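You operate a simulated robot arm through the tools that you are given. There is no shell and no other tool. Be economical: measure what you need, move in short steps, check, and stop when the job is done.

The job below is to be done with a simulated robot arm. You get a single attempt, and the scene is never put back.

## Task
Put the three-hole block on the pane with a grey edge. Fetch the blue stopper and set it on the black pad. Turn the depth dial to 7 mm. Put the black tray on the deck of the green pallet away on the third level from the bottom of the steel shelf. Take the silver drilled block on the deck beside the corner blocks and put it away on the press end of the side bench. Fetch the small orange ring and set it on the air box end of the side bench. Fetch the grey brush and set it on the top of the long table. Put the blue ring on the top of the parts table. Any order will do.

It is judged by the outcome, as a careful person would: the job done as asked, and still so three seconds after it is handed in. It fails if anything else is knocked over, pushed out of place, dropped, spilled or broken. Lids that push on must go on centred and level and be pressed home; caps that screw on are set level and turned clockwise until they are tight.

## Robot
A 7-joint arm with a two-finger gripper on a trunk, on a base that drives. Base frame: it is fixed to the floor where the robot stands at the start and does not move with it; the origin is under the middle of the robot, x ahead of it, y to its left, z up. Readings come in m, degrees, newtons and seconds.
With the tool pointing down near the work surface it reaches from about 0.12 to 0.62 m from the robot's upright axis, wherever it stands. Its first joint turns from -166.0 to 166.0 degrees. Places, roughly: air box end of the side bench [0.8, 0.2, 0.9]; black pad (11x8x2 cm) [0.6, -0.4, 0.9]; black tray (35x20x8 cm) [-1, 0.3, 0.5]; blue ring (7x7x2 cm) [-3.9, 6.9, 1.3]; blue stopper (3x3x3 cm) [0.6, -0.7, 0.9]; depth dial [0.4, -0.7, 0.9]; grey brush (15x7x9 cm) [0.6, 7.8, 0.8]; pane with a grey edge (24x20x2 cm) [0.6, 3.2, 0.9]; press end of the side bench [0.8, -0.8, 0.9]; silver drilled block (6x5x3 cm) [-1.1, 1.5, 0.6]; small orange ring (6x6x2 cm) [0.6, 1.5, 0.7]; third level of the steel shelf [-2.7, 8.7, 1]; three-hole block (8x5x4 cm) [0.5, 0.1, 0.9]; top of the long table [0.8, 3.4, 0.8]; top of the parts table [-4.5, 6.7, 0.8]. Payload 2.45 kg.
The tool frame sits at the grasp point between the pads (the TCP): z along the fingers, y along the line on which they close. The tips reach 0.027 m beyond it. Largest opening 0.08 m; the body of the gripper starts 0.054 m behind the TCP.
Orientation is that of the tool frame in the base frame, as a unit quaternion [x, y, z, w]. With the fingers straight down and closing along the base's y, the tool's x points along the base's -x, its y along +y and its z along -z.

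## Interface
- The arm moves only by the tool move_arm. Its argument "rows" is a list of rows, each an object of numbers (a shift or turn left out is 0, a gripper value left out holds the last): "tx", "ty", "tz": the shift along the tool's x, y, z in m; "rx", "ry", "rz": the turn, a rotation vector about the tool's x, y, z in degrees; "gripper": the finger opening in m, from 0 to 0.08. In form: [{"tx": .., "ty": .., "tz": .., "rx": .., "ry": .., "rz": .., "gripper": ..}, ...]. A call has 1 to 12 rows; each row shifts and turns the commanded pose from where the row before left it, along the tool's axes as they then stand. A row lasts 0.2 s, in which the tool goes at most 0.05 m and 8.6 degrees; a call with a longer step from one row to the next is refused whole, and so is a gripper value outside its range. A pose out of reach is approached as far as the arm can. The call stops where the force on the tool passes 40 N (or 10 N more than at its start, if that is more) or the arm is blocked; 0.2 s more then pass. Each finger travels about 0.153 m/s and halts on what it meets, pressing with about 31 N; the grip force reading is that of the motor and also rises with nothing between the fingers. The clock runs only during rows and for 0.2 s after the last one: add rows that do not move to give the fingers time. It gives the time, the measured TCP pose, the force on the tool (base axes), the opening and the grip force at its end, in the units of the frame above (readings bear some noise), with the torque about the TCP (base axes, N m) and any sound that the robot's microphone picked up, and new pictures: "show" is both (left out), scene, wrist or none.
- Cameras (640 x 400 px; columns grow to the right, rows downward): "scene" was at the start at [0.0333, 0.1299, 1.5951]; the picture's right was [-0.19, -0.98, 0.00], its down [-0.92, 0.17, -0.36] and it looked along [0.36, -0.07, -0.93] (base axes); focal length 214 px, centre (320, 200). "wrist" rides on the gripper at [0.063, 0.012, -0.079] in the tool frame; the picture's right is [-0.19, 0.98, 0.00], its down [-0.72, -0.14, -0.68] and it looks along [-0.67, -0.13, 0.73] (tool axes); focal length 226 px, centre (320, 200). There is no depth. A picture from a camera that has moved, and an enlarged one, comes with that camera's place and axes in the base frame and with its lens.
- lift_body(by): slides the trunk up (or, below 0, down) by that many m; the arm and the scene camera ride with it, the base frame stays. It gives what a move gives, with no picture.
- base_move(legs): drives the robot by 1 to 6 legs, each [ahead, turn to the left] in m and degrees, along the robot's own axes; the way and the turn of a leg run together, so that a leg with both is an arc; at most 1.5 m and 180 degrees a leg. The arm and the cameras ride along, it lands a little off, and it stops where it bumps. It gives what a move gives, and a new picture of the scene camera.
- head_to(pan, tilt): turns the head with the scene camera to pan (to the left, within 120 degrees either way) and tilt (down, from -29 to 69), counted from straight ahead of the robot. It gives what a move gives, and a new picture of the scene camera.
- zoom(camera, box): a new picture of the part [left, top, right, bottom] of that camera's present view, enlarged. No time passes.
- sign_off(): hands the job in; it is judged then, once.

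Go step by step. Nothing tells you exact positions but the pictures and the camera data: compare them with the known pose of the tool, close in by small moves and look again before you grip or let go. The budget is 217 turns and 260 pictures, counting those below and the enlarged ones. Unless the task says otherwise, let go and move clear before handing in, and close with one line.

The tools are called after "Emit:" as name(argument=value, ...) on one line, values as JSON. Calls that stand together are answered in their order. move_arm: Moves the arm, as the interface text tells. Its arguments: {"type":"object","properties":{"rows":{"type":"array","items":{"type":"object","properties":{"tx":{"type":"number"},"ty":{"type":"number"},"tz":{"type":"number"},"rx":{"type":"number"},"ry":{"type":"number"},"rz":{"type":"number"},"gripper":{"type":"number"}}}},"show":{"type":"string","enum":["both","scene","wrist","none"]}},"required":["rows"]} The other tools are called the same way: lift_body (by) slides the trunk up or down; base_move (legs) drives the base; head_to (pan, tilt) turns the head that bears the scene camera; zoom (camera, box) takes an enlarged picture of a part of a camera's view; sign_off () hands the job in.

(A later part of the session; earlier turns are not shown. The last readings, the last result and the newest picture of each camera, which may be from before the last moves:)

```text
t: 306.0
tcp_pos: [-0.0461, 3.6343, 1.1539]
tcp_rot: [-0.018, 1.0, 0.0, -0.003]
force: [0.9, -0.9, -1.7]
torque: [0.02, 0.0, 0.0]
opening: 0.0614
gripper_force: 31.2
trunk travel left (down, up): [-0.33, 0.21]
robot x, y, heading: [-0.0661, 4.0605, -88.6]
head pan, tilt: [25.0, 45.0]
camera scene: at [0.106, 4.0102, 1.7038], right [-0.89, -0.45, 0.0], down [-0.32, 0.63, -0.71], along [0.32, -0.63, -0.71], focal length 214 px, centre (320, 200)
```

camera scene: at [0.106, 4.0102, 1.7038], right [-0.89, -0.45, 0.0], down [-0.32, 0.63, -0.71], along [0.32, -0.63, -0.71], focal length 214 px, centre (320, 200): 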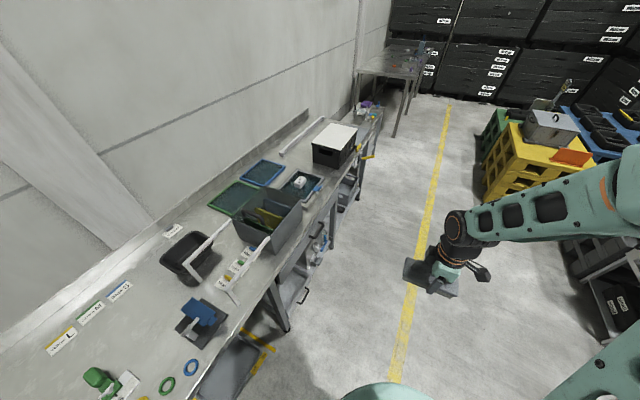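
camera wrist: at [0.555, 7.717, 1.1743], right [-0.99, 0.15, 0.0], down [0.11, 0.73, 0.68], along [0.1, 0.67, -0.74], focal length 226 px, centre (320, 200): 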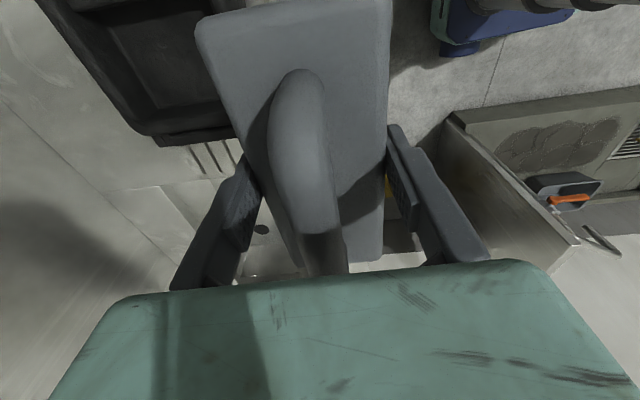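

Emit:
base_move(legs=[[0, 88.5], [0.16, 0]])

Emit:
head_to(pan=15, tilt=50)

```text
t: 311.2
tcp_pos: [0.5131, 4.0534, 1.1529]
tcp_rot: [-0.7, 0.714, -0.003, -0.003]
force: [0.3, -0.3, -2.7]
torque: [-0.01, 0.0, 0.06]
opening: 0.0614
gripper_force: 30.7
trunk travel left (down, up): [-0.33, 0.21]
robot x, y, heading: [0.0919, 4.055, -1.4]
head pan, tilt: [25.0, 45.0]
camera scene: at [0.146, 4.2293, 1.7039], right [0.4, -0.92, 0.0], down [-0.65, -0.28, -0.71], along [0.65, 0.28, -0.71], focal length 214 px, centre (320, 200)
```

scene: 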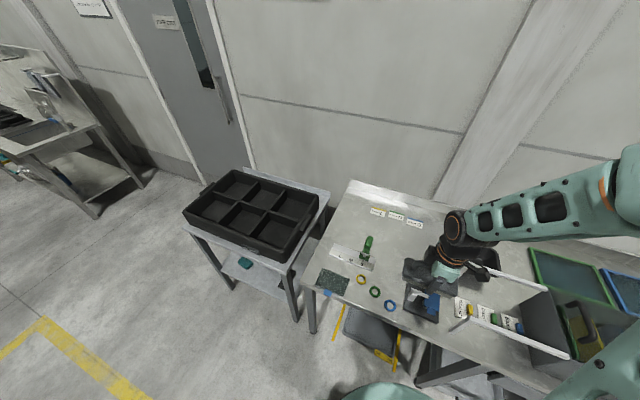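

```text
t: 311.9
tcp_pos: [0.5134, 4.0532, 1.155]
tcp_rot: [-0.701, 0.714, -0.002, -0.003]
force: [-0.1, -0.8, -1.5]
torque: [0.01, -0.01, 0.0]
opening: 0.0614
gripper_force: 30.7
trunk travel left (down, up): [-0.33, 0.21]
robot x, y, heading: [0.0886, 4.0562, -1.5]
head pan, tilt: [15.0, 50.0]
camera scene: at [0.1463, 4.2148, 1.697], right [0.23, -0.97, 0.0], down [-0.74, -0.18, -0.64], along [0.62, 0.15, -0.77], focal length 214 px, centre (320, 200)
```

scene: 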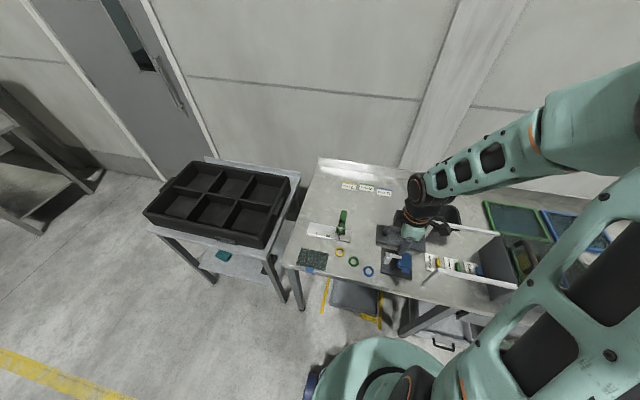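

Emit:
move_arm(rows=[{"ty": -0.045}, {"ty": -0.045}, {"ty": -0.045}, {"ty": -0.045}, {"ty": -0.03, "tx": -0.01}], show="both")

```text
t: 313.1
tcp_pos: [0.7244, 4.0608, 1.1526]
tcp_rot: [-0.701, 0.713, -0.002, -0.002]
force: [0.7, -0.4, -2.3]
torque: [-0.01, 0.04, 0.0]
opening: 0.0611
gripper_force: 31.1
trunk travel left (down, up): [-0.33, 0.21]
robot x, y, heading: [0.0931, 4.0554, -1.3]
head pan, tilt: [15.0, 50.0]
camera scene: at [0.1473, 4.2153, 1.6968], right [0.23, -0.97, 0.0], down [-0.75, -0.18, -0.64], along [0.62, 0.15, -0.77], focal length 214 px, centre (320, 200)
camera wrist: at [0.7117, 3.9974, 1.2333], right [-0.98, 0.21, 0.0], down [0.15, 0.72, 0.68], along [0.14, 0.66, -0.74], focal length 226 px, centre (320, 200)
```

scene: 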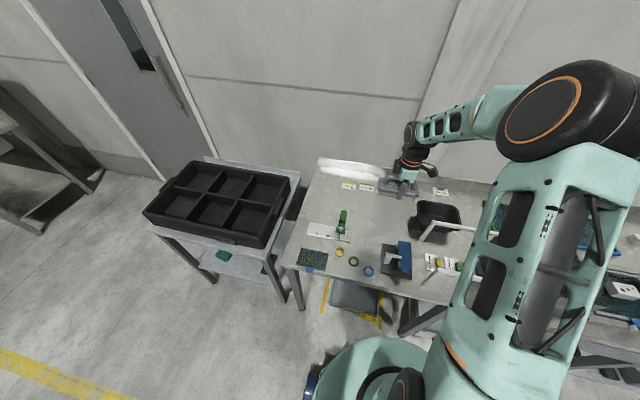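
wrist: 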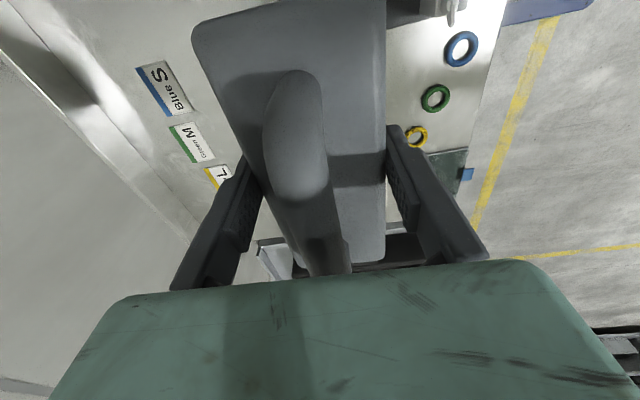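

Emit:
move_arm(rows=[{"tz": 0.045}, {"tz": 0.045}, {"tz": 0.045}, {"tz": 0.04}, {"tz": 0.01}, {"tz": 0.005}, {"tz": 0.005}, {"tz": 0.005}], show="both")

```text
t: 314.9
tcp_pos: [0.7229, 4.0583, 0.953]
tcp_rot: [-0.7, 0.714, -0.002, -0.002]
force: [0.5, 0.1, -1.1]
torque: [0.02, -0.05, 0.0]
opening: 0.0612
gripper_force: 31.2
trunk travel left (down, up): [-0.33, 0.21]
robot x, y, heading: [0.0861, 4.0555, -1.6]
head pan, tilt: [15.0, 50.0]
camera scene: at [0.1466, 4.2147, 1.697], right [0.23, -0.97, 0.0], down [-0.75, -0.18, -0.64], along [0.62, 0.15, -0.77], focal length 214 px, centre (320, 200)
camera wrist: at [0.7105, 3.9948, 1.0347], right [-0.98, 0.21, 0.0], down [0.15, 0.72, 0.68], along [0.14, 0.66, -0.74], focal length 226 px, centre (320, 200)
```

scene: 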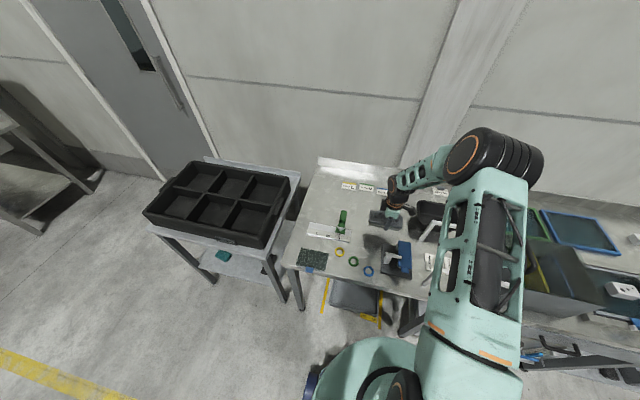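
wrist: 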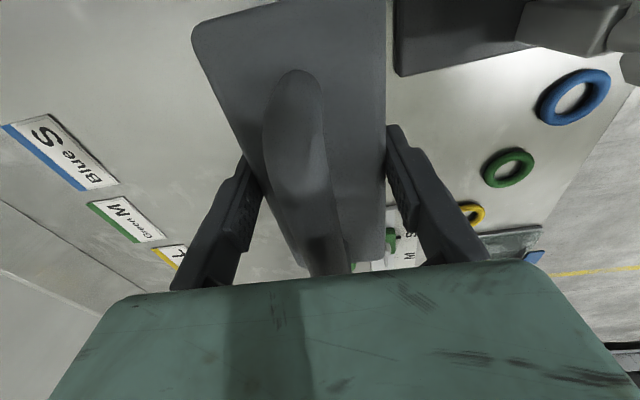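

Emit:
move_arm(rows=[{"ty": -0.01}, {"tz": 0.01}, {"tz": 0.006}, {"tz": 0.004}, {"tz": 0.004}, {"tz": 0.004}, {"tz": 0.004}, {"tz": 0.003}, {"tz": 0.003}, {"tz": 0.003}, {"tz": 0.003}, {"tz": 0.003}], show="wrist")

```text
t: 317.5
tcp_pos: [0.7347, 4.0579, 0.906]
tcp_rot: [-0.701, 0.714, -0.002, -0.002]
force: [-0.3, -0.1, -1.0]
torque: [-0.06, -0.01, 0.03]
opening: 0.0615
gripper_force: 30.4
trunk travel left (down, up): [-0.33, 0.21]
robot x, y, heading: [0.0885, 4.0535, -1.4]
head pan, tilt: [15.0, 50.0]
camera wrist: at [0.721, 3.9942, 0.9867], right [-0.98, 0.21, 0.0], down [0.15, 0.72, 0.68], along [0.14, 0.66, -0.74], focal length 226 px, centre (320, 200)
```

wrist: 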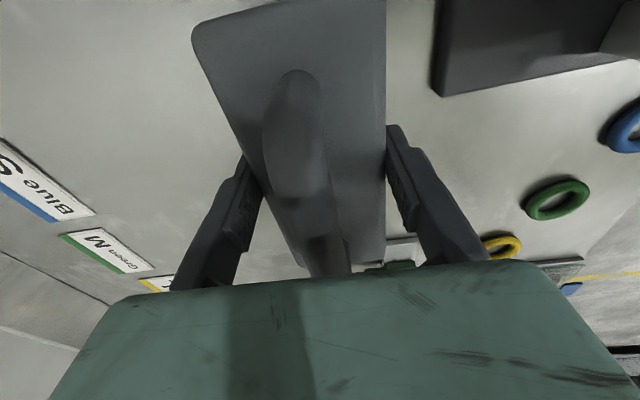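

Emit:
move_arm(rows=[{"tz": 0.003}, {"tz": 0.003}, {"tz": 0.003}, {"tz": 0.003}, {"tz": 0.003}, {"tz": 0.003}, {"tz": 0.003}, {"tz": 0.003}, {"tz": 0.003}, {"tz": 0.003}, {"tz": 0.003}, {"tz": 0.003}], show="wrist")

```text
t: 320.0
tcp_pos: [0.7359, 4.058, 0.8774]
tcp_rot: [-0.701, 0.713, -0.006, 0.0]
force: [-0.8, 0.7, 15.7]
torque: [-0.1, 0.43, 0.09]
opening: 0.0616
gripper_force: 31.1
trunk travel left (down, up): [-0.33, 0.21]
robot x, y, heading: [0.0899, 4.0526, -1.6]
head pan, tilt: [15.0, 50.0]
stopped in row 12: the force on the tool passed its limit at 42 N (the readings are from after the stop); the commanded pose is now the measured one
camera wrist: at [0.7223, 3.994, 0.9581], right [-0.98, 0.21, -0.01], down [0.15, 0.72, 0.68], along [0.15, 0.66, -0.74], focal length 226 px, centre (320, 200)
```

wrist: 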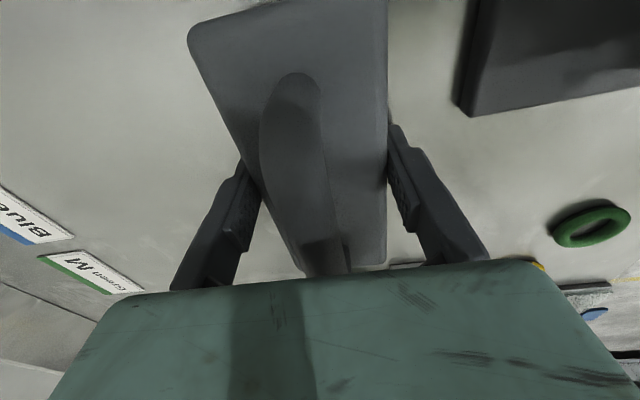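

Contact with the table. Release and rise.

Emit:
move_arm(rows=[{"tz": -0.002}, {"gripper": 0.07}, {"gripper": 0.08}, {"tz": -0.02}, {"tz": -0.04}, {"tz": -0.045}, {"tz": -0.045}, {"tz": -0.045}, {"tz": -0.045}], show="both")

```text
t: 322.0
tcp_pos: [0.7348, 4.0608, 1.1187]
tcp_rot: [-0.701, 0.713, -0.004, 0.0]
force: [-0.2, -0.2, -0.2]
torque: [-0.03, 0.0, 0.03]
opening: 0.08
gripper_force: 0.0
trunk travel left (down, up): [-0.33, 0.21]
robot x, y, heading: [0.0891, 4.0546, -1.1]
head pan, tilt: [15.0, 50.0]
camera scene: at [0.1454, 4.2147, 1.697], right [0.23, -0.97, 0.0], down [-0.74, -0.18, -0.64], along [0.63, 0.15, -0.77], focal length 214 px, centre (320, 200)
camera wrist: at [0.7218, 3.9972, 1.1978], right [-0.98, 0.21, -0.01], down [0.15, 0.72, 0.68], along [0.15, 0.66, -0.74], focal length 226 px, centre (320, 200)
```

scene: 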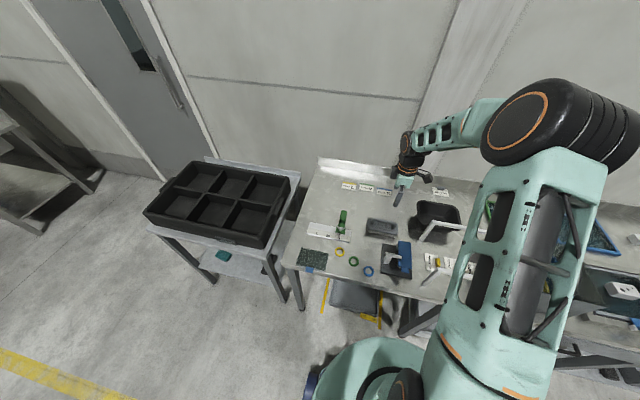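
wrist: 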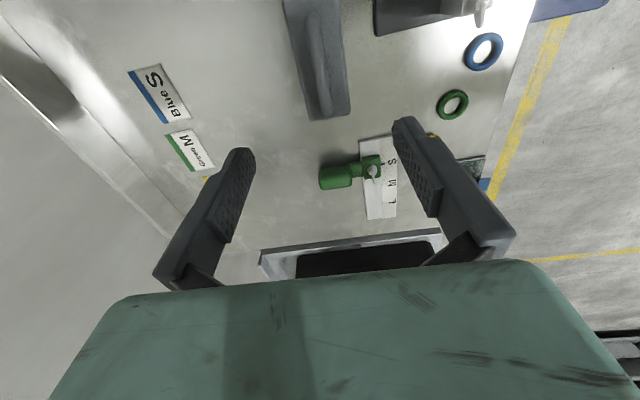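

Brush is on the table. Next the black tray on the green pallet; retract and drive south.

Emit:
move_arm(rows=[{"ty": 0.045, "tz": -0.01}, {"ty": 0.045, "tz": -0.01}, {"ty": 0.045, "tz": -0.01}, {"ty": 0.045, "tz": -0.01}, {"ty": 0.045}], show="none")

Emit:
base_move(legs=[[-0.3, 0], [0, -89], [1.5, 0], [1.5, 0], [0.65, 0], [0, -90]])

Emit:
head_to(pan=20, tilt=50)

```text
t: 323.2
tcp_pos: [0.5083, 4.0638, 1.1548]
tcp_rot: [-0.699, 0.715, -0.004, -0.001]
force: [-0.2, -0.9, -0.2]
torque: [0.01, 0.0, -0.03]
opening: 0.0802
gripper_force: 0.1
trunk travel left (down, up): [-0.33, 0.21]
robot x, y, heading: [0.0933, 4.0568, -1.3]
head pan, tilt: [15.0, 50.0]
```

```text
t: 350.1
tcp_pos: [-0.6185, 0.4321, 1.1546]
tcp_rot: [0.693, 0.721, 0.001, -0.004]
force: [0.0, 0.0, -0.5]
torque: [0.01, 0.01, 0.01]
opening: 0.08
gripper_force: 0.1
trunk travel left (down, up): [-0.33, 0.21]
robot x, y, heading: [-0.1979, 0.4679, -178.0]
head pan, tilt: [15.0, 50.0]
camera scene: at [-0.2518, 0.3033, 1.697], right [-0.29, 0.96, 0.0], down [0.73, 0.22, -0.64], along [-0.61, -0.19, -0.77], focal length 214 px, centre (320, 200)
```

scene: 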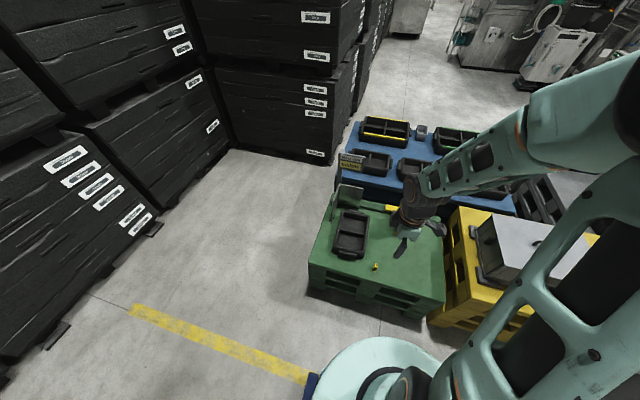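

```text
t: 350.8
tcp_pos: [-0.619, 0.4326, 1.1544]
tcp_rot: [0.693, 0.721, 0.001, -0.004]
force: [-0.6, 0.7, -0.2]
torque: [-0.01, -0.02, -0.02]
opening: 0.08
gripper_force: 0.1
trunk travel left (down, up): [-0.33, 0.21]
robot x, y, heading: [-0.2024, 0.4638, -178.2]
head pan, tilt: [20.0, 50.0]
camera scene: at [-0.2496, 0.2969, 1.697], right [-0.37, 0.93, 0.0], down [0.71, 0.28, -0.64], along [-0.6, -0.24, -0.77], focal length 214 px, centre (320, 200)
```

scene: 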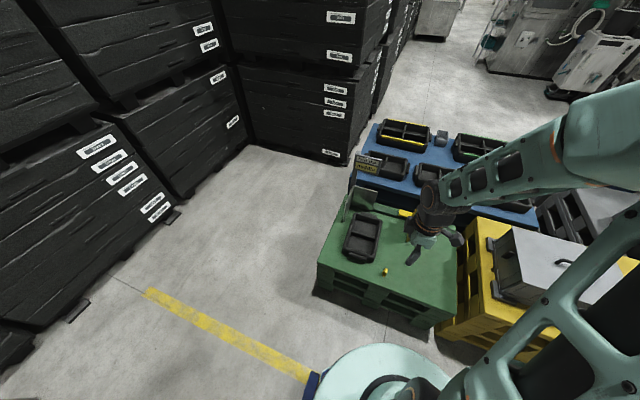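

Emit:
zoom(camera="scene", box=[310, 180, 470, 280])

```text
4.00 times, centred on (390, 230) of scene
camera zoom: at [-0.2496, 0.2969, 1.697], right [-0.37, 0.93, 0.0], down [0.71, 0.28, -0.64], along [-0.6, -0.24, -0.77], focal length 858 px, centre (40, 80)
```

zoom: 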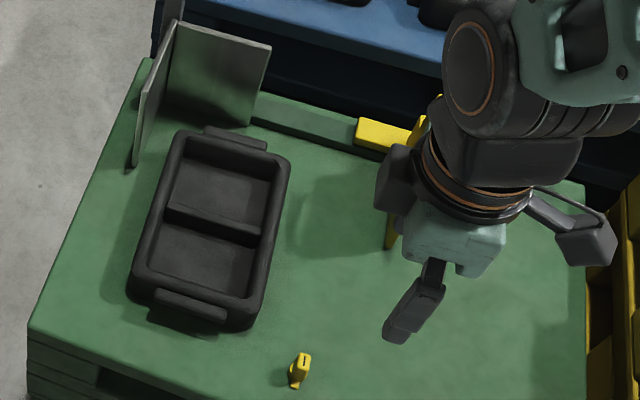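

The tray's long axis is along x, with its centre divider at about (-0.91, 0.29). I'll shift the robot to y≈0.29 and move closer.

Emit:
base_move(legs=[[0, 88], [0.175, 0], [0, -90], [0.1, 0]])

Emit:
lift_body(by=-0.2)

```text
t: 360.9
tcp_pos: [-0.7183, 0.2729, 1.154]
tcp_rot: [0.707, 0.708, 0.001, -0.004]
force: [-0.3, 0.4, -0.4]
torque: [0.04, -0.08, -0.01]
opening: 0.0801
gripper_force: 0.1
trunk travel left (down, up): [-0.33, 0.21]
robot x, y, heading: [-0.2981, 0.2893, 179.7]
head pan, tilt: [20.0, 50.0]
camera scene: at [-0.3548, 0.1243, 1.6969], right [-0.34, 0.94, 0.0], down [0.72, 0.26, -0.64], along [-0.6, -0.22, -0.77], focal length 214 px, centre (320, 200)
```

scene: 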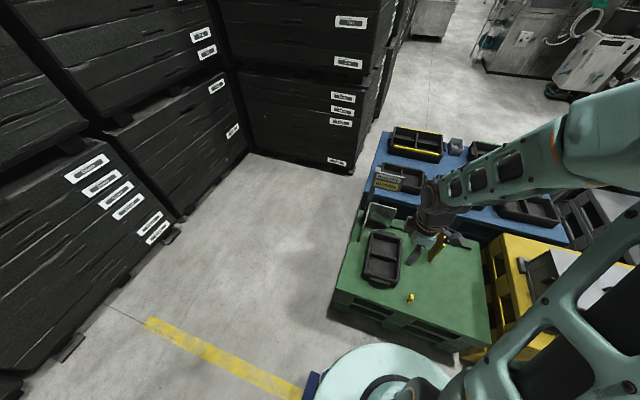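

```text
t: 363.0
tcp_pos: [-0.7169, 0.2742, 0.9534]
tcp_rot: [0.707, 0.708, 0.002, -0.005]
force: [-0.1, 0.3, -0.2]
torque: [0.02, -0.02, -0.01]
opening: 0.0799
gripper_force: 0.1
trunk travel left (down, up): [-0.13, 0.41]
robot x, y, heading: [-0.3005, 0.291, 179.8]
head pan, tilt: [20.0, 50.0]
```

Emit:
move_arm(rows=[{"ty": -0.045}, {"ty": -0.045}, {"ty": -0.045}, {"ty": -0.045, "tx": 0.015}], show="wrist")

```text
t: 364.0
tcp_pos: [-0.8963, 0.2887, 0.9514]
tcp_rot: [0.706, 0.708, 0.001, -0.003]
force: [-0.2, 0.4, -0.3]
torque: [0.02, 0.0, -0.01]
opening: 0.0799
gripper_force: 0.1
trunk travel left (down, up): [-0.13, 0.41]
robot x, y, heading: [-0.2979, 0.2909, 179.8]
head pan, tilt: [20.0, 50.0]
camera wrist: at [-0.8827, 0.35, 1.0328], right [0.98, -0.19, 0.0], down [-0.14, -0.72, 0.68], along [-0.13, -0.66, -0.74], focal length 226 px, centre (320, 200)
```

wrist: 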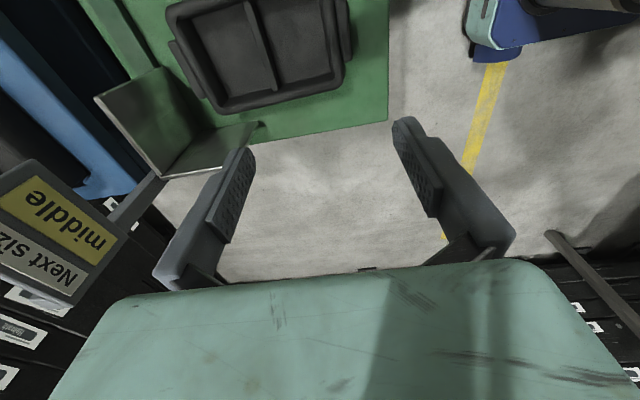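

The tray is lower (divider top ≈ z 0.48) and farther than expected, at about (-1.02, 0.29). From the south side the tray centre is reachable with the fingers closing on the divider, so I'll go around there.

Emit:
move_arm(rows=[{"ty": 0.045}, {"ty": 0.045}, {"ty": 0.045}, {"ty": 0.045}], show="none")

Emit:
base_move(legs=[[-0.28, 0], [0, 90], [0.75, 0], [0, -90], [1.0, 0], [0, -90]])

Emit:
head_to(pan=15, tilt=55)

```text
t: 365.0
tcp_pos: [-0.7155, 0.2905, 0.9547]
tcp_rot: [0.707, 0.708, 0.001, -0.005]
force: [0.5, -0.1, 0.5]
torque: [0.01, -0.01, -0.02]
opening: 0.0802
gripper_force: 0.0
trunk travel left (down, up): [-0.13, 0.41]
robot x, y, heading: [-0.2945, 0.2884, 179.8]
head pan, tilt: [20.0, 50.0]
```

```text
t: 376.9
tcp_pos: [-0.3327, -0.7651, 0.9542]
tcp_rot: [0.392, 0.92, -0.001, -0.005]
force: [-0.1, -1.4, 0.4]
torque: [0.06, 0.06, -0.01]
opening: 0.0798
gripper_force: 0.1
trunk travel left (down, up): [-0.13, 0.41]
robot x, y, heading: [-0.0288, -0.4724, -125.8]
head pan, tilt: [20.0, 50.0]
stopped in leg 4: the robot was blocked; the commanded pose is now the measured one
camera scene: at [0.0751, -0.6184, 1.4966], right [-0.96, 0.27, 0.0], down [0.21, 0.74, -0.64], along [-0.17, -0.62, -0.77], focal length 214 px, centre (320, 200)
```

scene: 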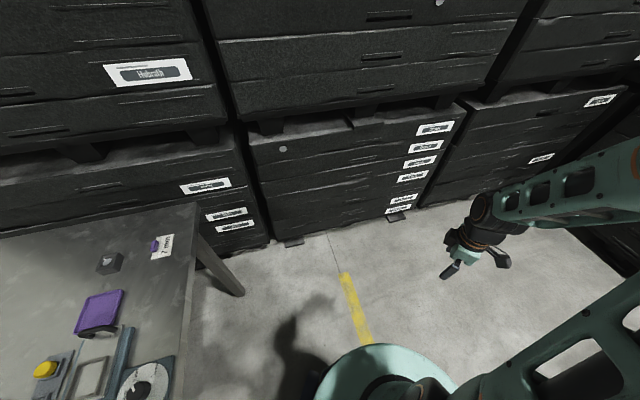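

```text
t: 377.6
tcp_pos: [-0.3332, -0.7632, 0.9531]
tcp_rot: [0.393, 0.919, -0.001, -0.005]
force: [0.7, 0.1, 0.6]
torque: [-0.04, 0.0, 0.02]
opening: 0.0802
gripper_force: 0.0
trunk travel left (down, up): [-0.13, 0.41]
robot x, y, heading: [-0.0287, -0.4774, -125.9]
head pan, tilt: [15.0, 55.0]
camera scene: at [0.0691, -0.6094, 1.4904], right [-0.94, 0.35, 0.0], down [0.29, 0.77, -0.57], along [-0.2, -0.54, -0.82], focal length 214 px, centre (320, 200)
```

scene: 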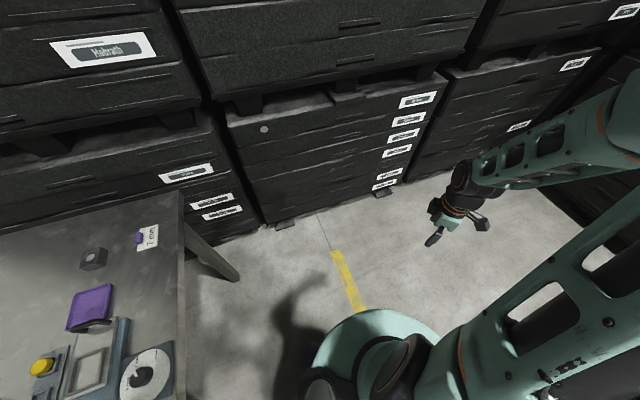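

The rear of the base is longer than I assumed and touched near the bench leg. I'll pull forward away from the bench, then continue.

Emit:
base_move(legs=[[0.3, 0], [0, -54], [0.82, 0], [0, -90]])

```text
t: 390.0
tcp_pos: [-0.9563, -0.3253, 0.9542]
tcp_rot: [0.996, -0.09, 0.003, -0.003]
force: [-0.3, -1.0, -0.2]
torque: [-0.01, -0.02, 0.0]
opening: 0.0797
gripper_force: 0.1
trunk travel left (down, up): [-0.13, 0.41]
robot x, y, heading: [-1.0326, -0.7385, 90.3]
head pan, tilt: [15.0, 55.0]
camera scene: at [-1.1951, -0.6867, 1.4905], right [0.96, 0.27, 0.0], down [0.22, -0.79, -0.57], along [-0.15, 0.55, -0.82], focal length 214 px, centre (320, 200)
```

scene: 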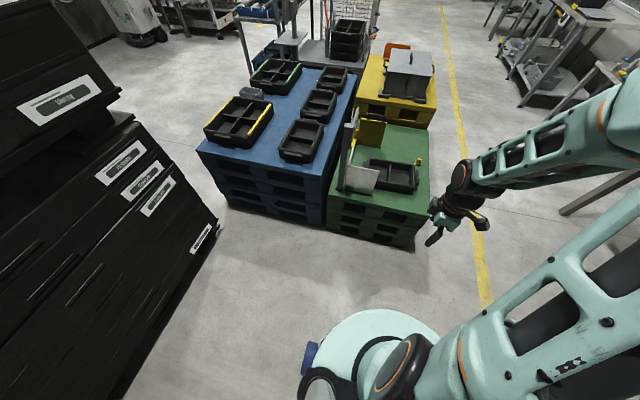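

Emit:
base_move(legs=[[0.39, 0]])

Emit:
move_arm(rows=[{"rz": 7.96}, {"rz": 7.96}, {"rz": 7.96}, {"rz": 7.96}, {"rz": 7.96}, {"rz": 7.96}, {"rz": 7.96}, {"rz": 7.96}, {"rz": 7.96}, {"rz": 7.96}], show="wrist")

```text
t: 392.4
tcp_pos: [-0.9592, 0.066, 0.9541]
tcp_rot: [0.996, -0.09, 0.004, -0.002]
force: [-0.2, -0.4, -0.6]
torque: [0.01, -0.02, 0.01]
opening: 0.0801
gripper_force: 0.0
trunk travel left (down, up): [-0.13, 0.41]
robot x, y, heading: [-1.035, -0.3494, 90.2]
head pan, tilt: [15.0, 55.0]
camera scene: at [-1.1979, -0.2964, 1.4905], right [0.96, 0.27, 0.0], down [0.22, -0.79, -0.57], along [-0.15, 0.55, -0.82], focal length 214 px, centre (320, 200)
```

scene: 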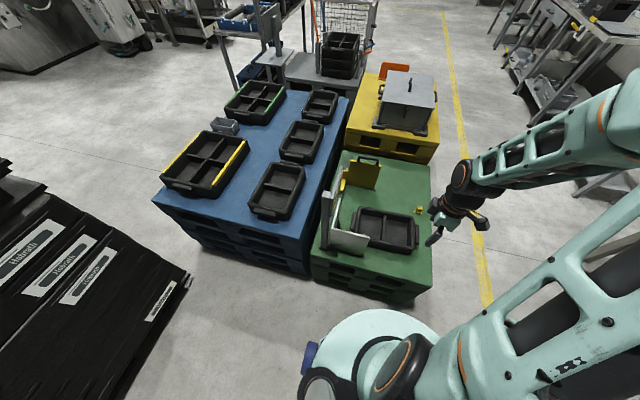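

```text
t: 394.6
tcp_pos: [-0.9585, 0.0661, 0.9537]
tcp_rot: [0.708, -0.707, 0.001, -0.003]
force: [0.1, -0.4, -0.6]
torque: [-0.02, 0.02, 0.01]
opening: 0.0798
gripper_force: 0.1
trunk travel left (down, up): [-0.13, 0.41]
robot x, y, heading: [-1.0363, -0.3461, 90.5]
head pan, tilt: [15.0, 55.0]
camera wrist: at [-0.9723, 0.0016, 1.0337], right [-0.98, 0.19, -0.01], down [0.14, 0.72, 0.69], along [0.14, 0.67, -0.73], focal length 226 px, centre (320, 200)
```

wrist: 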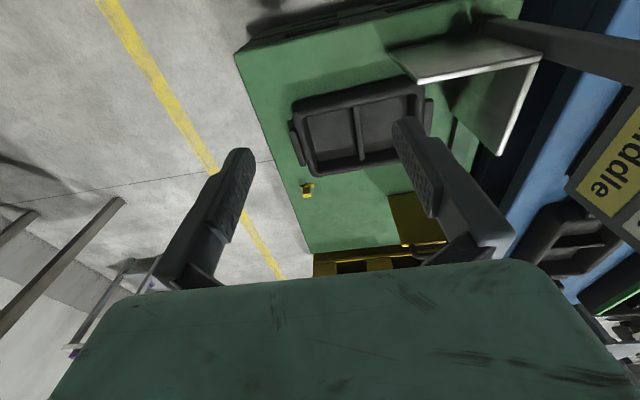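

Emit:
lift_body(by=-0.13)

Emit:
move_arm(rows=[{"ry": -8}, {"ry": -8}, {"ry": -4}, {"tx": -0.0179, "ty": 0.0074, "tz": 0.0404}, {"tx": -0.0179, "ty": 0.0074, "tz": 0.0404}, {"tx": -0.0179, "ty": 0.0074, "tz": 0.0404}, {"tx": -0.0179, "ty": 0.0074, "tz": 0.0404}, {"tx": -0.0179, "ty": 0.0074, "tz": 0.0404}, {"tx": -0.0179, "ty": 0.0074, "tz": 0.0404}, {"tx": -0.0179, "ty": 0.0074, "tz": 0.0404}], show="both")

```text
t: 396.2
tcp_pos: [-0.9592, 0.0654, 0.8248]
tcp_rot: [0.708, -0.707, 0.002, -0.005]
force: [-0.7, 0.4, 0.6]
torque: [-0.02, -0.01, 0.0]
opening: 0.0798
gripper_force: 0.0
trunk travel left (down, up): [0.0, 0.54]
robot x, y, heading: [-1.042, -0.3417, 90.6]
head pan, tilt: [15.0, 55.0]
```

```text
t: 398.4
tcp_pos: [-1.0096, 0.2815, 0.6024]
tcp_rot: [0.698, -0.694, -0.122, -0.127]
force: [0.1, -0.5, -0.4]
torque: [0.01, -0.01, 0.01]
opening: 0.08
gripper_force: 0.0
trunk travel left (down, up): [0.0, 0.54]
robot x, y, heading: [-1.0394, -0.3448, 90.5]
head pan, tilt: [15.0, 55.0]
camera scene: at [-1.1978, -0.2969, 1.3605], right [0.96, 0.27, 0.0], down [0.22, -0.79, -0.57], along [-0.15, 0.55, -0.82], focal length 214 px, centre (320, 200)
camera wrist: at [-1.0221, 0.1936, 0.6557], right [-0.98, 0.18, 0.06], down [0.13, 0.44, 0.89], along [0.13, 0.88, -0.45], focal length 226 px, centre (320, 200)
```

scene: 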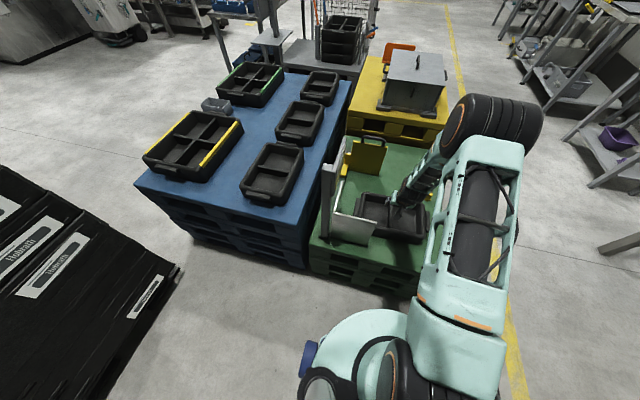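
wrist: 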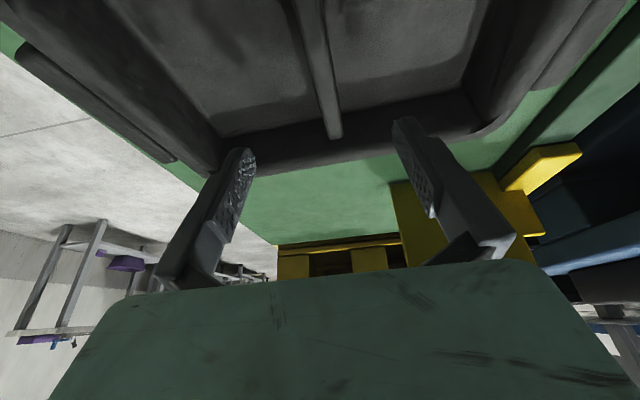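

Emit:
move_arm(rows=[{"tx": 0.0137, "tz": 0.0376}, {"tx": 0.0137, "tz": 0.0376}], show="wrist")

```text
t: 399.0
tcp_pos: [-1.0093, 0.282, 0.5217]
tcp_rot: [0.698, -0.695, -0.122, -0.127]
force: [0.3, -0.7, 0.0]
torque: [0.04, 0.0, 0.01]
opening: 0.0798
gripper_force: 0.1
trunk travel left (down, up): [0.0, 0.54]
robot x, y, heading: [-1.0392, -0.3472, 90.7]
head pan, tilt: [15.0, 55.0]
camera wrist: at [-1.0222, 0.1942, 0.5745], right [-0.98, 0.18, 0.06], down [0.13, 0.44, 0.89], along [0.13, 0.88, -0.45], focal length 226 px, centre (320, 200)
```

wrist: 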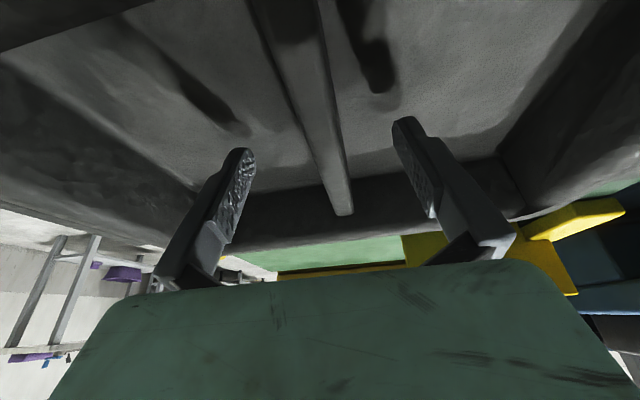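

Emit:
move_arm(rows=[{"tx": 0.0055, "tz": 0.015, "ty": 0.002}, {"tx": 0.0048, "tz": 0.0132}, {"gripper": 0.05}, {"gripper": 0.03}, {"gripper": 0.01}, {"gripper": 0.0}, {}], show="wrist")

```text
t: 399.6
tcp_pos: [-1.0126, 0.2871, 0.5029]
tcp_rot: [0.696, -0.694, -0.128, -0.131]
force: [1.2, -3.6, 23.8]
torque: [-0.02, 0.7, 0.14]
opening: 0.0708
gripper_force: 0.1
trunk travel left (down, up): [0.0, 0.54]
robot x, y, heading: [-1.037, -0.3472, 90.5]
head pan, tilt: [15.0, 55.0]
stopped in row 2: the force on the tool passed its limit at 76 N (the readings are from after the stop); the commanded pose is now the measured one
camera wrist: at [-1.0255, 0.1989, 0.5542], right [-0.98, 0.18, 0.06], down [0.14, 0.43, 0.89], along [0.13, 0.89, -0.44], focal length 226 px, centre (320, 200)
```

wrist: 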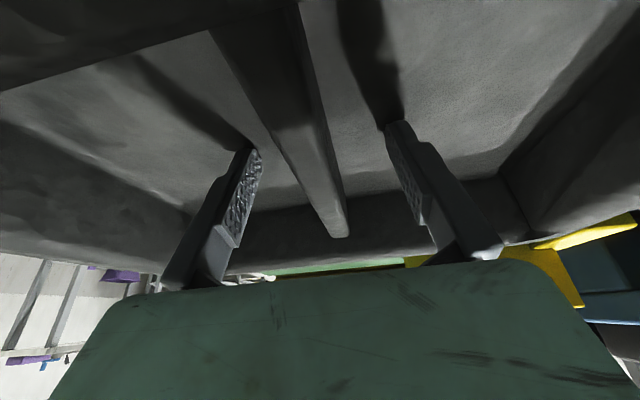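

Tips touched the tray floor; raise 5 mm and close on the divider.

Emit:
move_arm(rows=[{"tx": -0.0017, "tz": -0.0047}, {"gripper": 0.05}, {"gripper": 0.03}, {"gripper": 0.01}, {"gripper": 0.0}, {}], show="wrist")

```text
t: 401.0
tcp_pos: [-1.0134, 0.2859, 0.5037]
tcp_rot: [0.697, -0.694, -0.125, -0.129]
force: [-0.3, -0.5, 0.6]
torque: [0.0, 0.0, -0.01]
opening: 0.0155
gripper_force: 31.6
trunk travel left (down, up): [0.0, 0.54]
robot x, y, heading: [-1.0358, -0.3468, 90.7]
head pan, tilt: [15.0, 55.0]
camera wrist: at [-1.0258, 0.1978, 0.5562], right [-0.98, 0.18, 0.06], down [0.14, 0.43, 0.89], along [0.13, 0.88, -0.45], focal length 226 px, centre (320, 200)
```

wrist: 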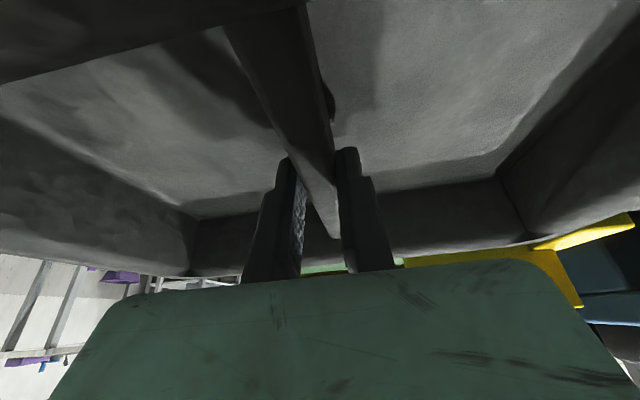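

Gripped (15.5 mm). Lift straight up.

Emit:
move_arm(rows=[{"tx": -0.0034, "tz": -0.0094}, {"tx": -0.0068, "tz": -0.0188}, {"tx": -0.0137, "tz": -0.0376}, {"tx": -0.0137, "tz": -0.0376}, {"tx": -0.0137, "tz": -0.0376}], show="both")

```text
t: 402.2
tcp_pos: [-1.0131, 0.2859, 0.6552]
tcp_rot: [0.697, -0.695, -0.125, -0.128]
force: [-0.3, -0.2, -2.6]
torque: [-0.02, -0.02, 0.0]
opening: 0.0154
gripper_force: 31.4
trunk travel left (down, up): [0.0, 0.54]
robot x, y, heading: [-1.0377, -0.3467, 90.4]
head pan, tilt: [15.0, 55.0]
camera scene: at [-1.1979, -0.2963, 1.3605], right [0.96, 0.27, 0.0], down [0.22, -0.79, -0.57], along [-0.15, 0.55, -0.82], focal length 214 px, centre (320, 200)
camera wrist: at [-1.0254, 0.1968, 0.707], right [-0.98, 0.18, 0.06], down [0.14, 0.43, 0.89], along [0.13, 0.88, -0.45], focal length 226 px, centre (320, 200)
```

scene: 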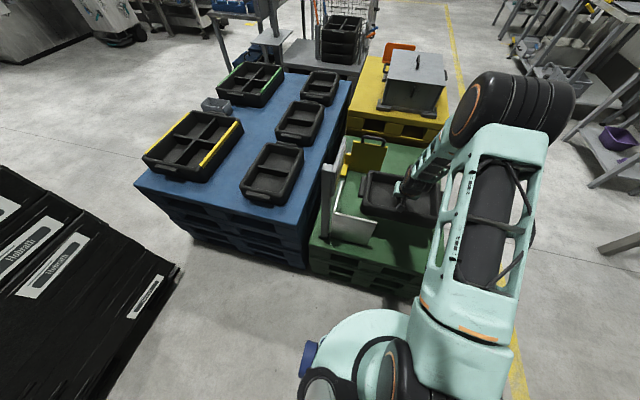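
wrist: 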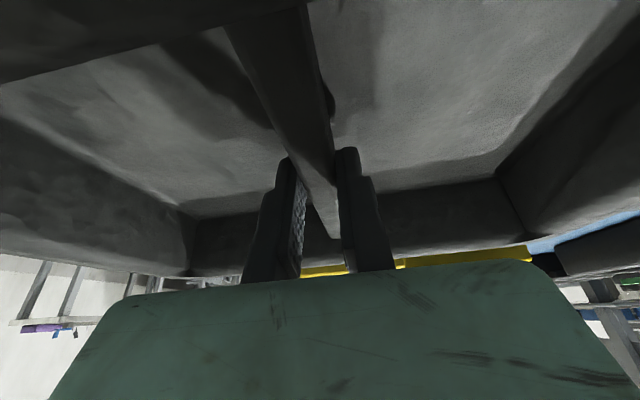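

Tray is held level. Raise the trunk, tuck the arm, and drive out around the pallets and north to the shelf.

Emit:
lift_body(by=0.42)

Emit:
move_arm(rows=[{"tx": 0.0376, "tz": -0.0137}, {"tx": 0.0376, "tz": -0.0137}, {"tx": 0.0376, "tz": -0.0137}, {"tx": 0.0376, "tz": -0.0137}], show="none")

Emit:
base_move(legs=[[-0.42, 0], [0, -90], [0.82, 0], [0, 90], [1.5, 0], [1.5, 0]])

```text
refused: 0.42 is not a number from -0.4 to 0.4
```

```text
t: 403.2
tcp_pos: [-1.0052, 0.1294, 0.6532]
tcp_rot: [-0.694, 0.696, 0.128, 0.132]
force: [27.8, 23.8, 3.9]
torque: [0.73, -0.53, -2.48]
opening: 0.0443
gripper_force: 30.4
trunk travel left (down, up): [0.0, 0.54]
robot x, y, heading: [-1.0423, -0.3444, 90.3]
head pan, tilt: [15.0, 55.0]
```

```text
t: 404.0
tcp_pos: [-1.002, 0.1274, 0.6544]
tcp_rot: [-0.688, 0.7, 0.13, 0.139]
force: [9.9, 12.1, -1.0]
torque: [-0.17, 0.2, -1.33]
opening: 0.0369
gripper_force: 30.4
trunk travel left (down, up): [0.0, 0.54]
robot x, y, heading: [-1.0359, -0.3562, 90.5]
head pan, tilt: [15.0, 55.0]
stopped in leg 1: the force on the tool passed its limit at 53 N (the readings are from after the stop); the commanded pose is now the measured one
camera scene: at [-1.1971, -0.3028, 1.3605], right [0.96, 0.27, 0.0], down [0.22, -0.79, -0.57], along [-0.15, 0.55, -0.82], focal length 214 px, centre (320, 200)
```

scene: 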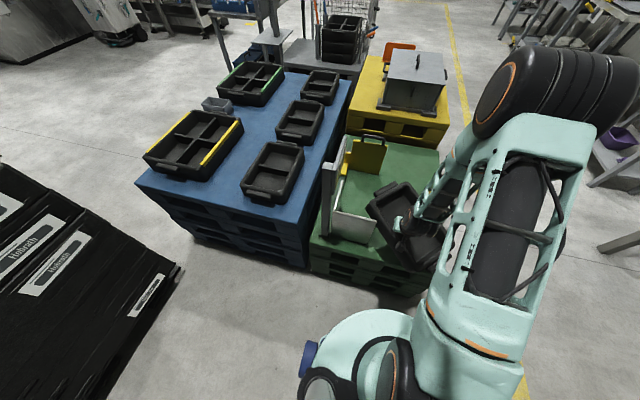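

The trunk lift was refused and the tray then hit the metal plate while retracting. Looking carefully before moving again.

Emit:
move_arm(rows=[{}], show="wrist")

Emit:
zoom(camera="scene", box=[290, 120, 480, 290])

```text
t: 404.4
tcp_pos: [-1.0013, 0.1268, 0.654]
tcp_rot: [-0.688, 0.7, 0.131, 0.138]
force: [17.6, 19.0, 0.0]
torque: [-0.13, 0.43, -1.95]
opening: 0.0369
gripper_force: 31.6
trunk travel left (down, up): [0.0, 0.54]
robot x, y, heading: [-1.0389, -0.3536, 90.3]
head pan, tilt: [15.0, 55.0]
camera wrist: at [-1.0157, 0.0378, 0.7047], right [-0.98, 0.2, 0.06], down [0.14, 0.41, 0.9], along [0.15, 0.89, -0.43], focal length 226 px, centre (320, 200)
```

wrist: 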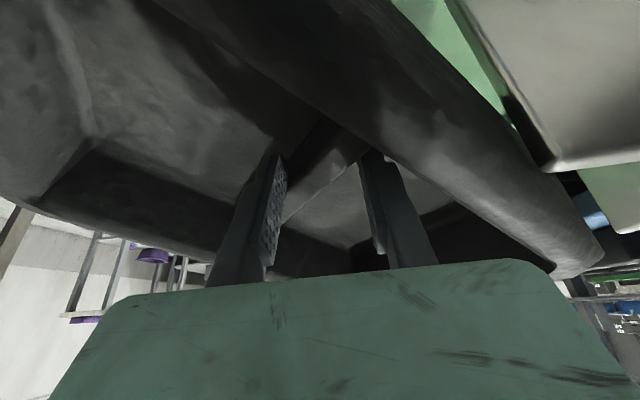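

```text
2.35 times, centred on (385, 205) of scene
camera zoom: at [-1.1967, -0.3025, 1.3606], right [0.96, 0.27, 0.0], down [0.22, -0.79, -0.57], along [-0.15, 0.55, -0.82], focal length 505 px, centre (167, 188)
```

zoom: 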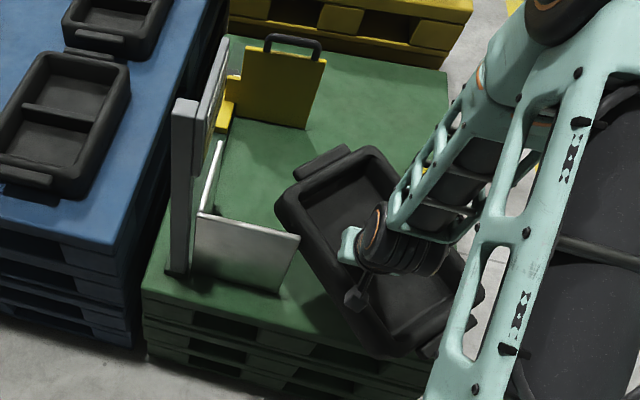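

The tray twisted in the grip against the plate edge. I'll ease back the way I came (+y, slightly +x) to relieve it and look.

Emit:
move_arm(rows=[{"tx": -0.0094, "tz": 0.0034, "ty": -0.004}, {"tx": -0.0188, "tz": 0.0068, "ty": -0.006}, {"tx": -0.0235, "tz": 0.0086, "ty": -0.006}, {"tx": -0.0235, "tz": 0.0086, "ty": -0.006}, {}], show="both")

```text
t: 405.6
tcp_pos: [-0.9841, 0.2033, 0.6559]
tcp_rot: [-0.691, 0.698, 0.129, 0.136]
force: [0.2, -0.5, -2.4]
torque: [-0.11, 0.02, 0.01]
opening: 0.0154
gripper_force: 31.3
trunk travel left (down, up): [0.0, 0.54]
robot x, y, heading: [-1.0327, -0.3489, 90.4]
head pan, tilt: [15.0, 55.0]
camera scene: at [-1.1977, -0.3038, 1.3605], right [0.96, 0.27, 0.0], down [0.22, -0.79, -0.57], along [-0.15, 0.55, -0.82], focal length 214 px, centre (320, 200)
camera wrist: at [-0.9967, 0.1153, 0.7071], right [-0.98, 0.19, 0.06], down [0.14, 0.41, 0.9], along [0.15, 0.89, -0.43], focal length 226 px, centre (320, 200)
```

scene: 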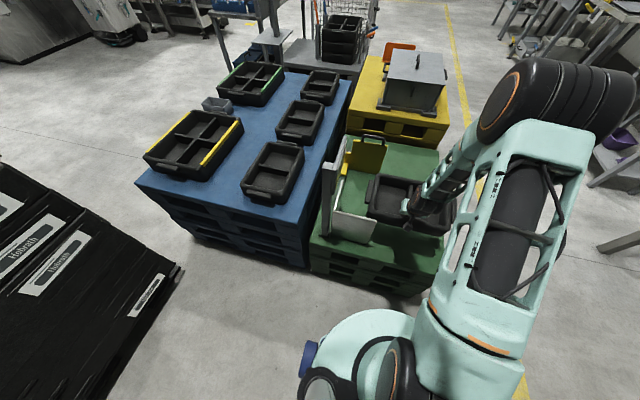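
wrist: 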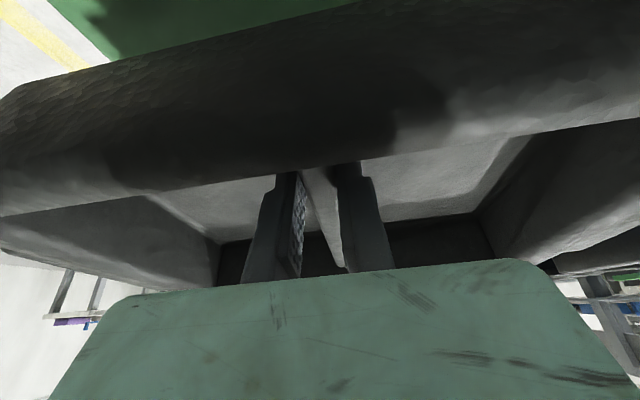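

The tray swung back square in the grip (15 mm opening) but slid along the divider. I'll set it back down on the deck at its original place and re-grip at the centre.

Emit:
move_arm(rows=[{"tx": -0.0188, "tz": 0.0068}, {"tx": -0.0141, "tz": 0.0051}, {"tx": 0.0137, "tz": 0.0376}, {"tx": 0.0137, "tz": 0.0376}, {"tx": 0.0102, "tz": 0.0282}, {"tx": 0.0034, "tz": 0.0094}, {"tx": 0.0014, "tz": 0.0038}, {"tx": 0.0014, "tz": 0.0038}, {"tx": 0.0014, "tz": 0.0038}], show="both")

```text
t: 407.6
tcp_pos: [-0.9795, 0.2425, 0.525]
tcp_rot: [-0.691, 0.698, 0.129, 0.136]
force: [-0.2, 0.4, -2.8]
torque: [-0.13, -0.01, 0.02]
opening: 0.0155
gripper_force: 30.8
trunk travel left (down, up): [0.0, 0.54]
robot x, y, heading: [-1.0385, -0.3525, 90.3]
head pan, tilt: [15.0, 55.0]
camera scene: at [-1.1978, -0.3038, 1.3605], right [0.96, 0.27, 0.0], down [0.22, -0.79, -0.57], along [-0.15, 0.55, -0.82], focal length 214 px, centre (320, 200)
camera wrist: at [-0.993, 0.1541, 0.5766], right [-0.98, 0.19, 0.06], down [0.14, 0.41, 0.9], along [0.15, 0.89, -0.43], focal length 226 px, centre (320, 200)
```

scene: 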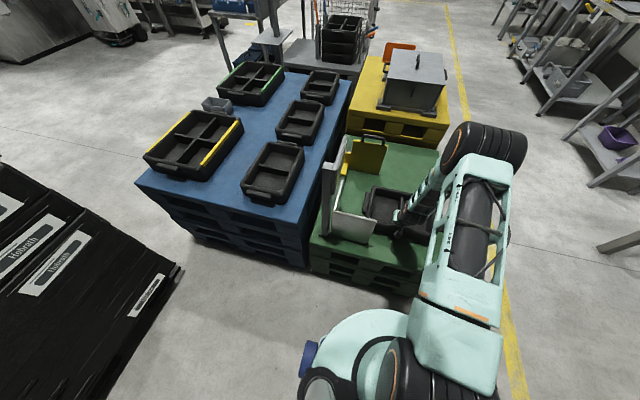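
wrist: 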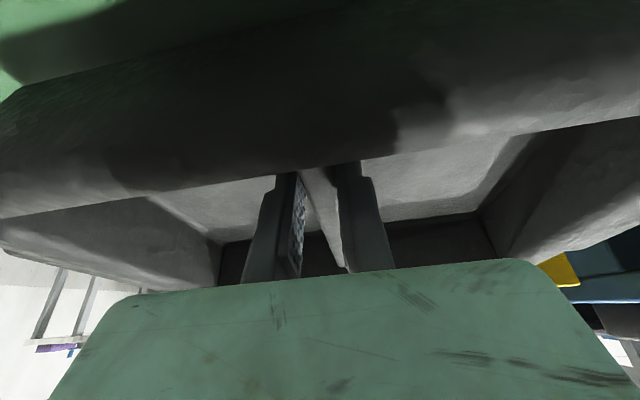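

Emit:
move_arm(rows=[{"tx": 0.0014, "tz": 0.0038}, {"tx": 0.0014, "tz": 0.0038}, {"tx": 0.0014, "tz": 0.0038}, {"tx": 0.0014, "tz": 0.0038}, {"tx": 0.001, "tz": 0.0028}, {"tx": 0.001, "tz": 0.0028}, {"tx": 0.001, "tz": 0.0028}, {"tx": 0.001, "tz": 0.0028}, {"tx": 0.001, "tz": 0.0028}, {"tx": 0.001, "tz": 0.0028}], show="wrist")

```text
t: 409.8
tcp_pos: [-0.9805, 0.2441, 0.4935]
tcp_rot: [-0.691, 0.698, 0.131, 0.138]
force: [-1.9, 2.4, 37.5]
torque: [0.17, 0.34, -0.05]
opening: 0.0156
gripper_force: 30.9
trunk travel left (down, up): [0.0, 0.54]
robot x, y, heading: [-1.0394, -0.353, 90.4]
head pan, tilt: [15.0, 55.0]
camera wrist: at [-0.9934, 0.1549, 0.5435], right [-0.98, 0.19, 0.06], down [0.14, 0.41, 0.9], along [0.15, 0.89, -0.43], focal length 226 px, centre (320, 200)
```

wrist: 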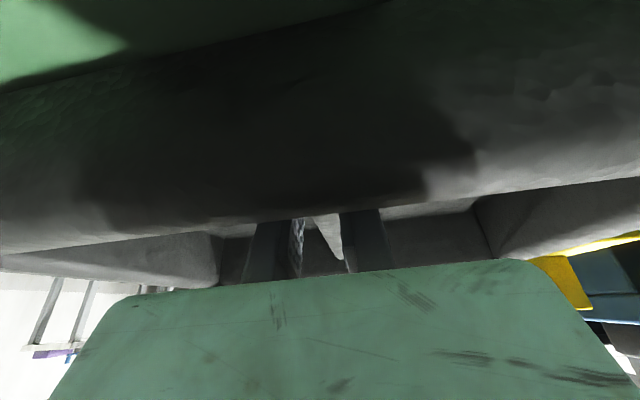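

Emit:
move_arm(rows=[{"tx": -0.0007, "tz": -0.0019, "gripper": 0.03}, {"gripper": 0.05}, {"tx": -0.0102, "tz": -0.0282}, {"tx": -0.0137, "tz": -0.0376}, {"tx": -0.031, "tz": 0.0113}, {"tx": -0.031, "tz": 0.0113}], show="wrist")

```text
t: 411.2
tcp_pos: [-0.9786, 0.3068, 0.5667]
tcp_rot: [-0.691, 0.698, 0.13, 0.136]
force: [-0.1, 0.2, 0.4]
torque: [0.02, 0.01, 0.02]
opening: 0.0501
gripper_force: 0.0
trunk travel left (down, up): [0.0, 0.54]
robot x, y, heading: [-1.0366, -0.3542, 90.2]
head pan, tilt: [15.0, 55.0]
camera wrist: at [-0.992, 0.2191, 0.6171], right [-0.98, 0.19, 0.06], down [0.14, 0.41, 0.9], along [0.15, 0.89, -0.43], focal length 226 px, centre (320, 200)
```

wrist: 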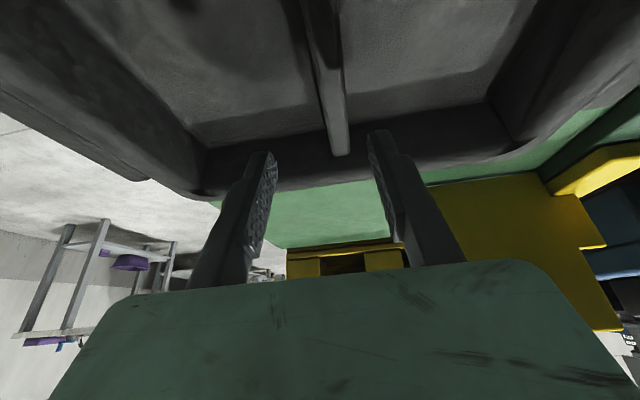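

Emit:
move_arm(rows=[{"tx": 0.0141, "tz": -0.0051, "ty": 0.005}, {"tx": 0.0102, "tz": 0.0282}, {"tx": 0.0085, "tz": 0.0235}, {"tx": 0.0017, "tz": 0.0047}, {"gripper": 0.03}, {"gripper": 0.01}, {"gripper": 0.0}, {}], show="wrist")

```text
t: 413.0
tcp_pos: [-0.984, 0.2952, 0.505]
tcp_rot: [-0.691, 0.698, 0.13, 0.136]
force: [0.2, 0.2, -0.4]
torque: [0.08, 0.11, -0.01]
opening: 0.0153
gripper_force: 31.4
trunk travel left (down, up): [0.0, 0.54]
robot x, y, heading: [-1.0353, -0.354, 90.3]
head pan, tilt: [15.0, 55.0]
camera wrist: at [-0.9972, 0.206, 0.5556], right [-0.98, 0.19, 0.06], down [0.14, 0.41, 0.9], along [0.15, 0.89, -0.43], focal length 226 px, centre (320, 200)
```

wrist: 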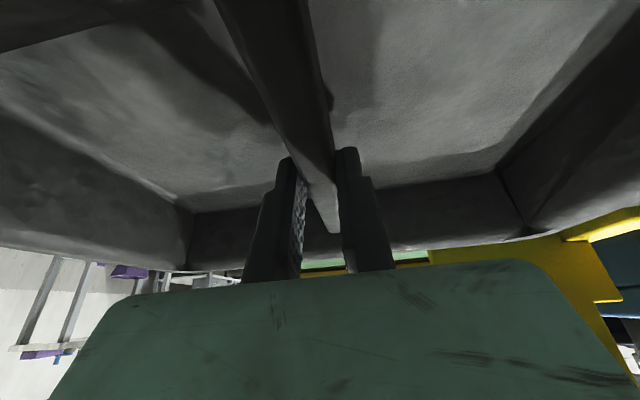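

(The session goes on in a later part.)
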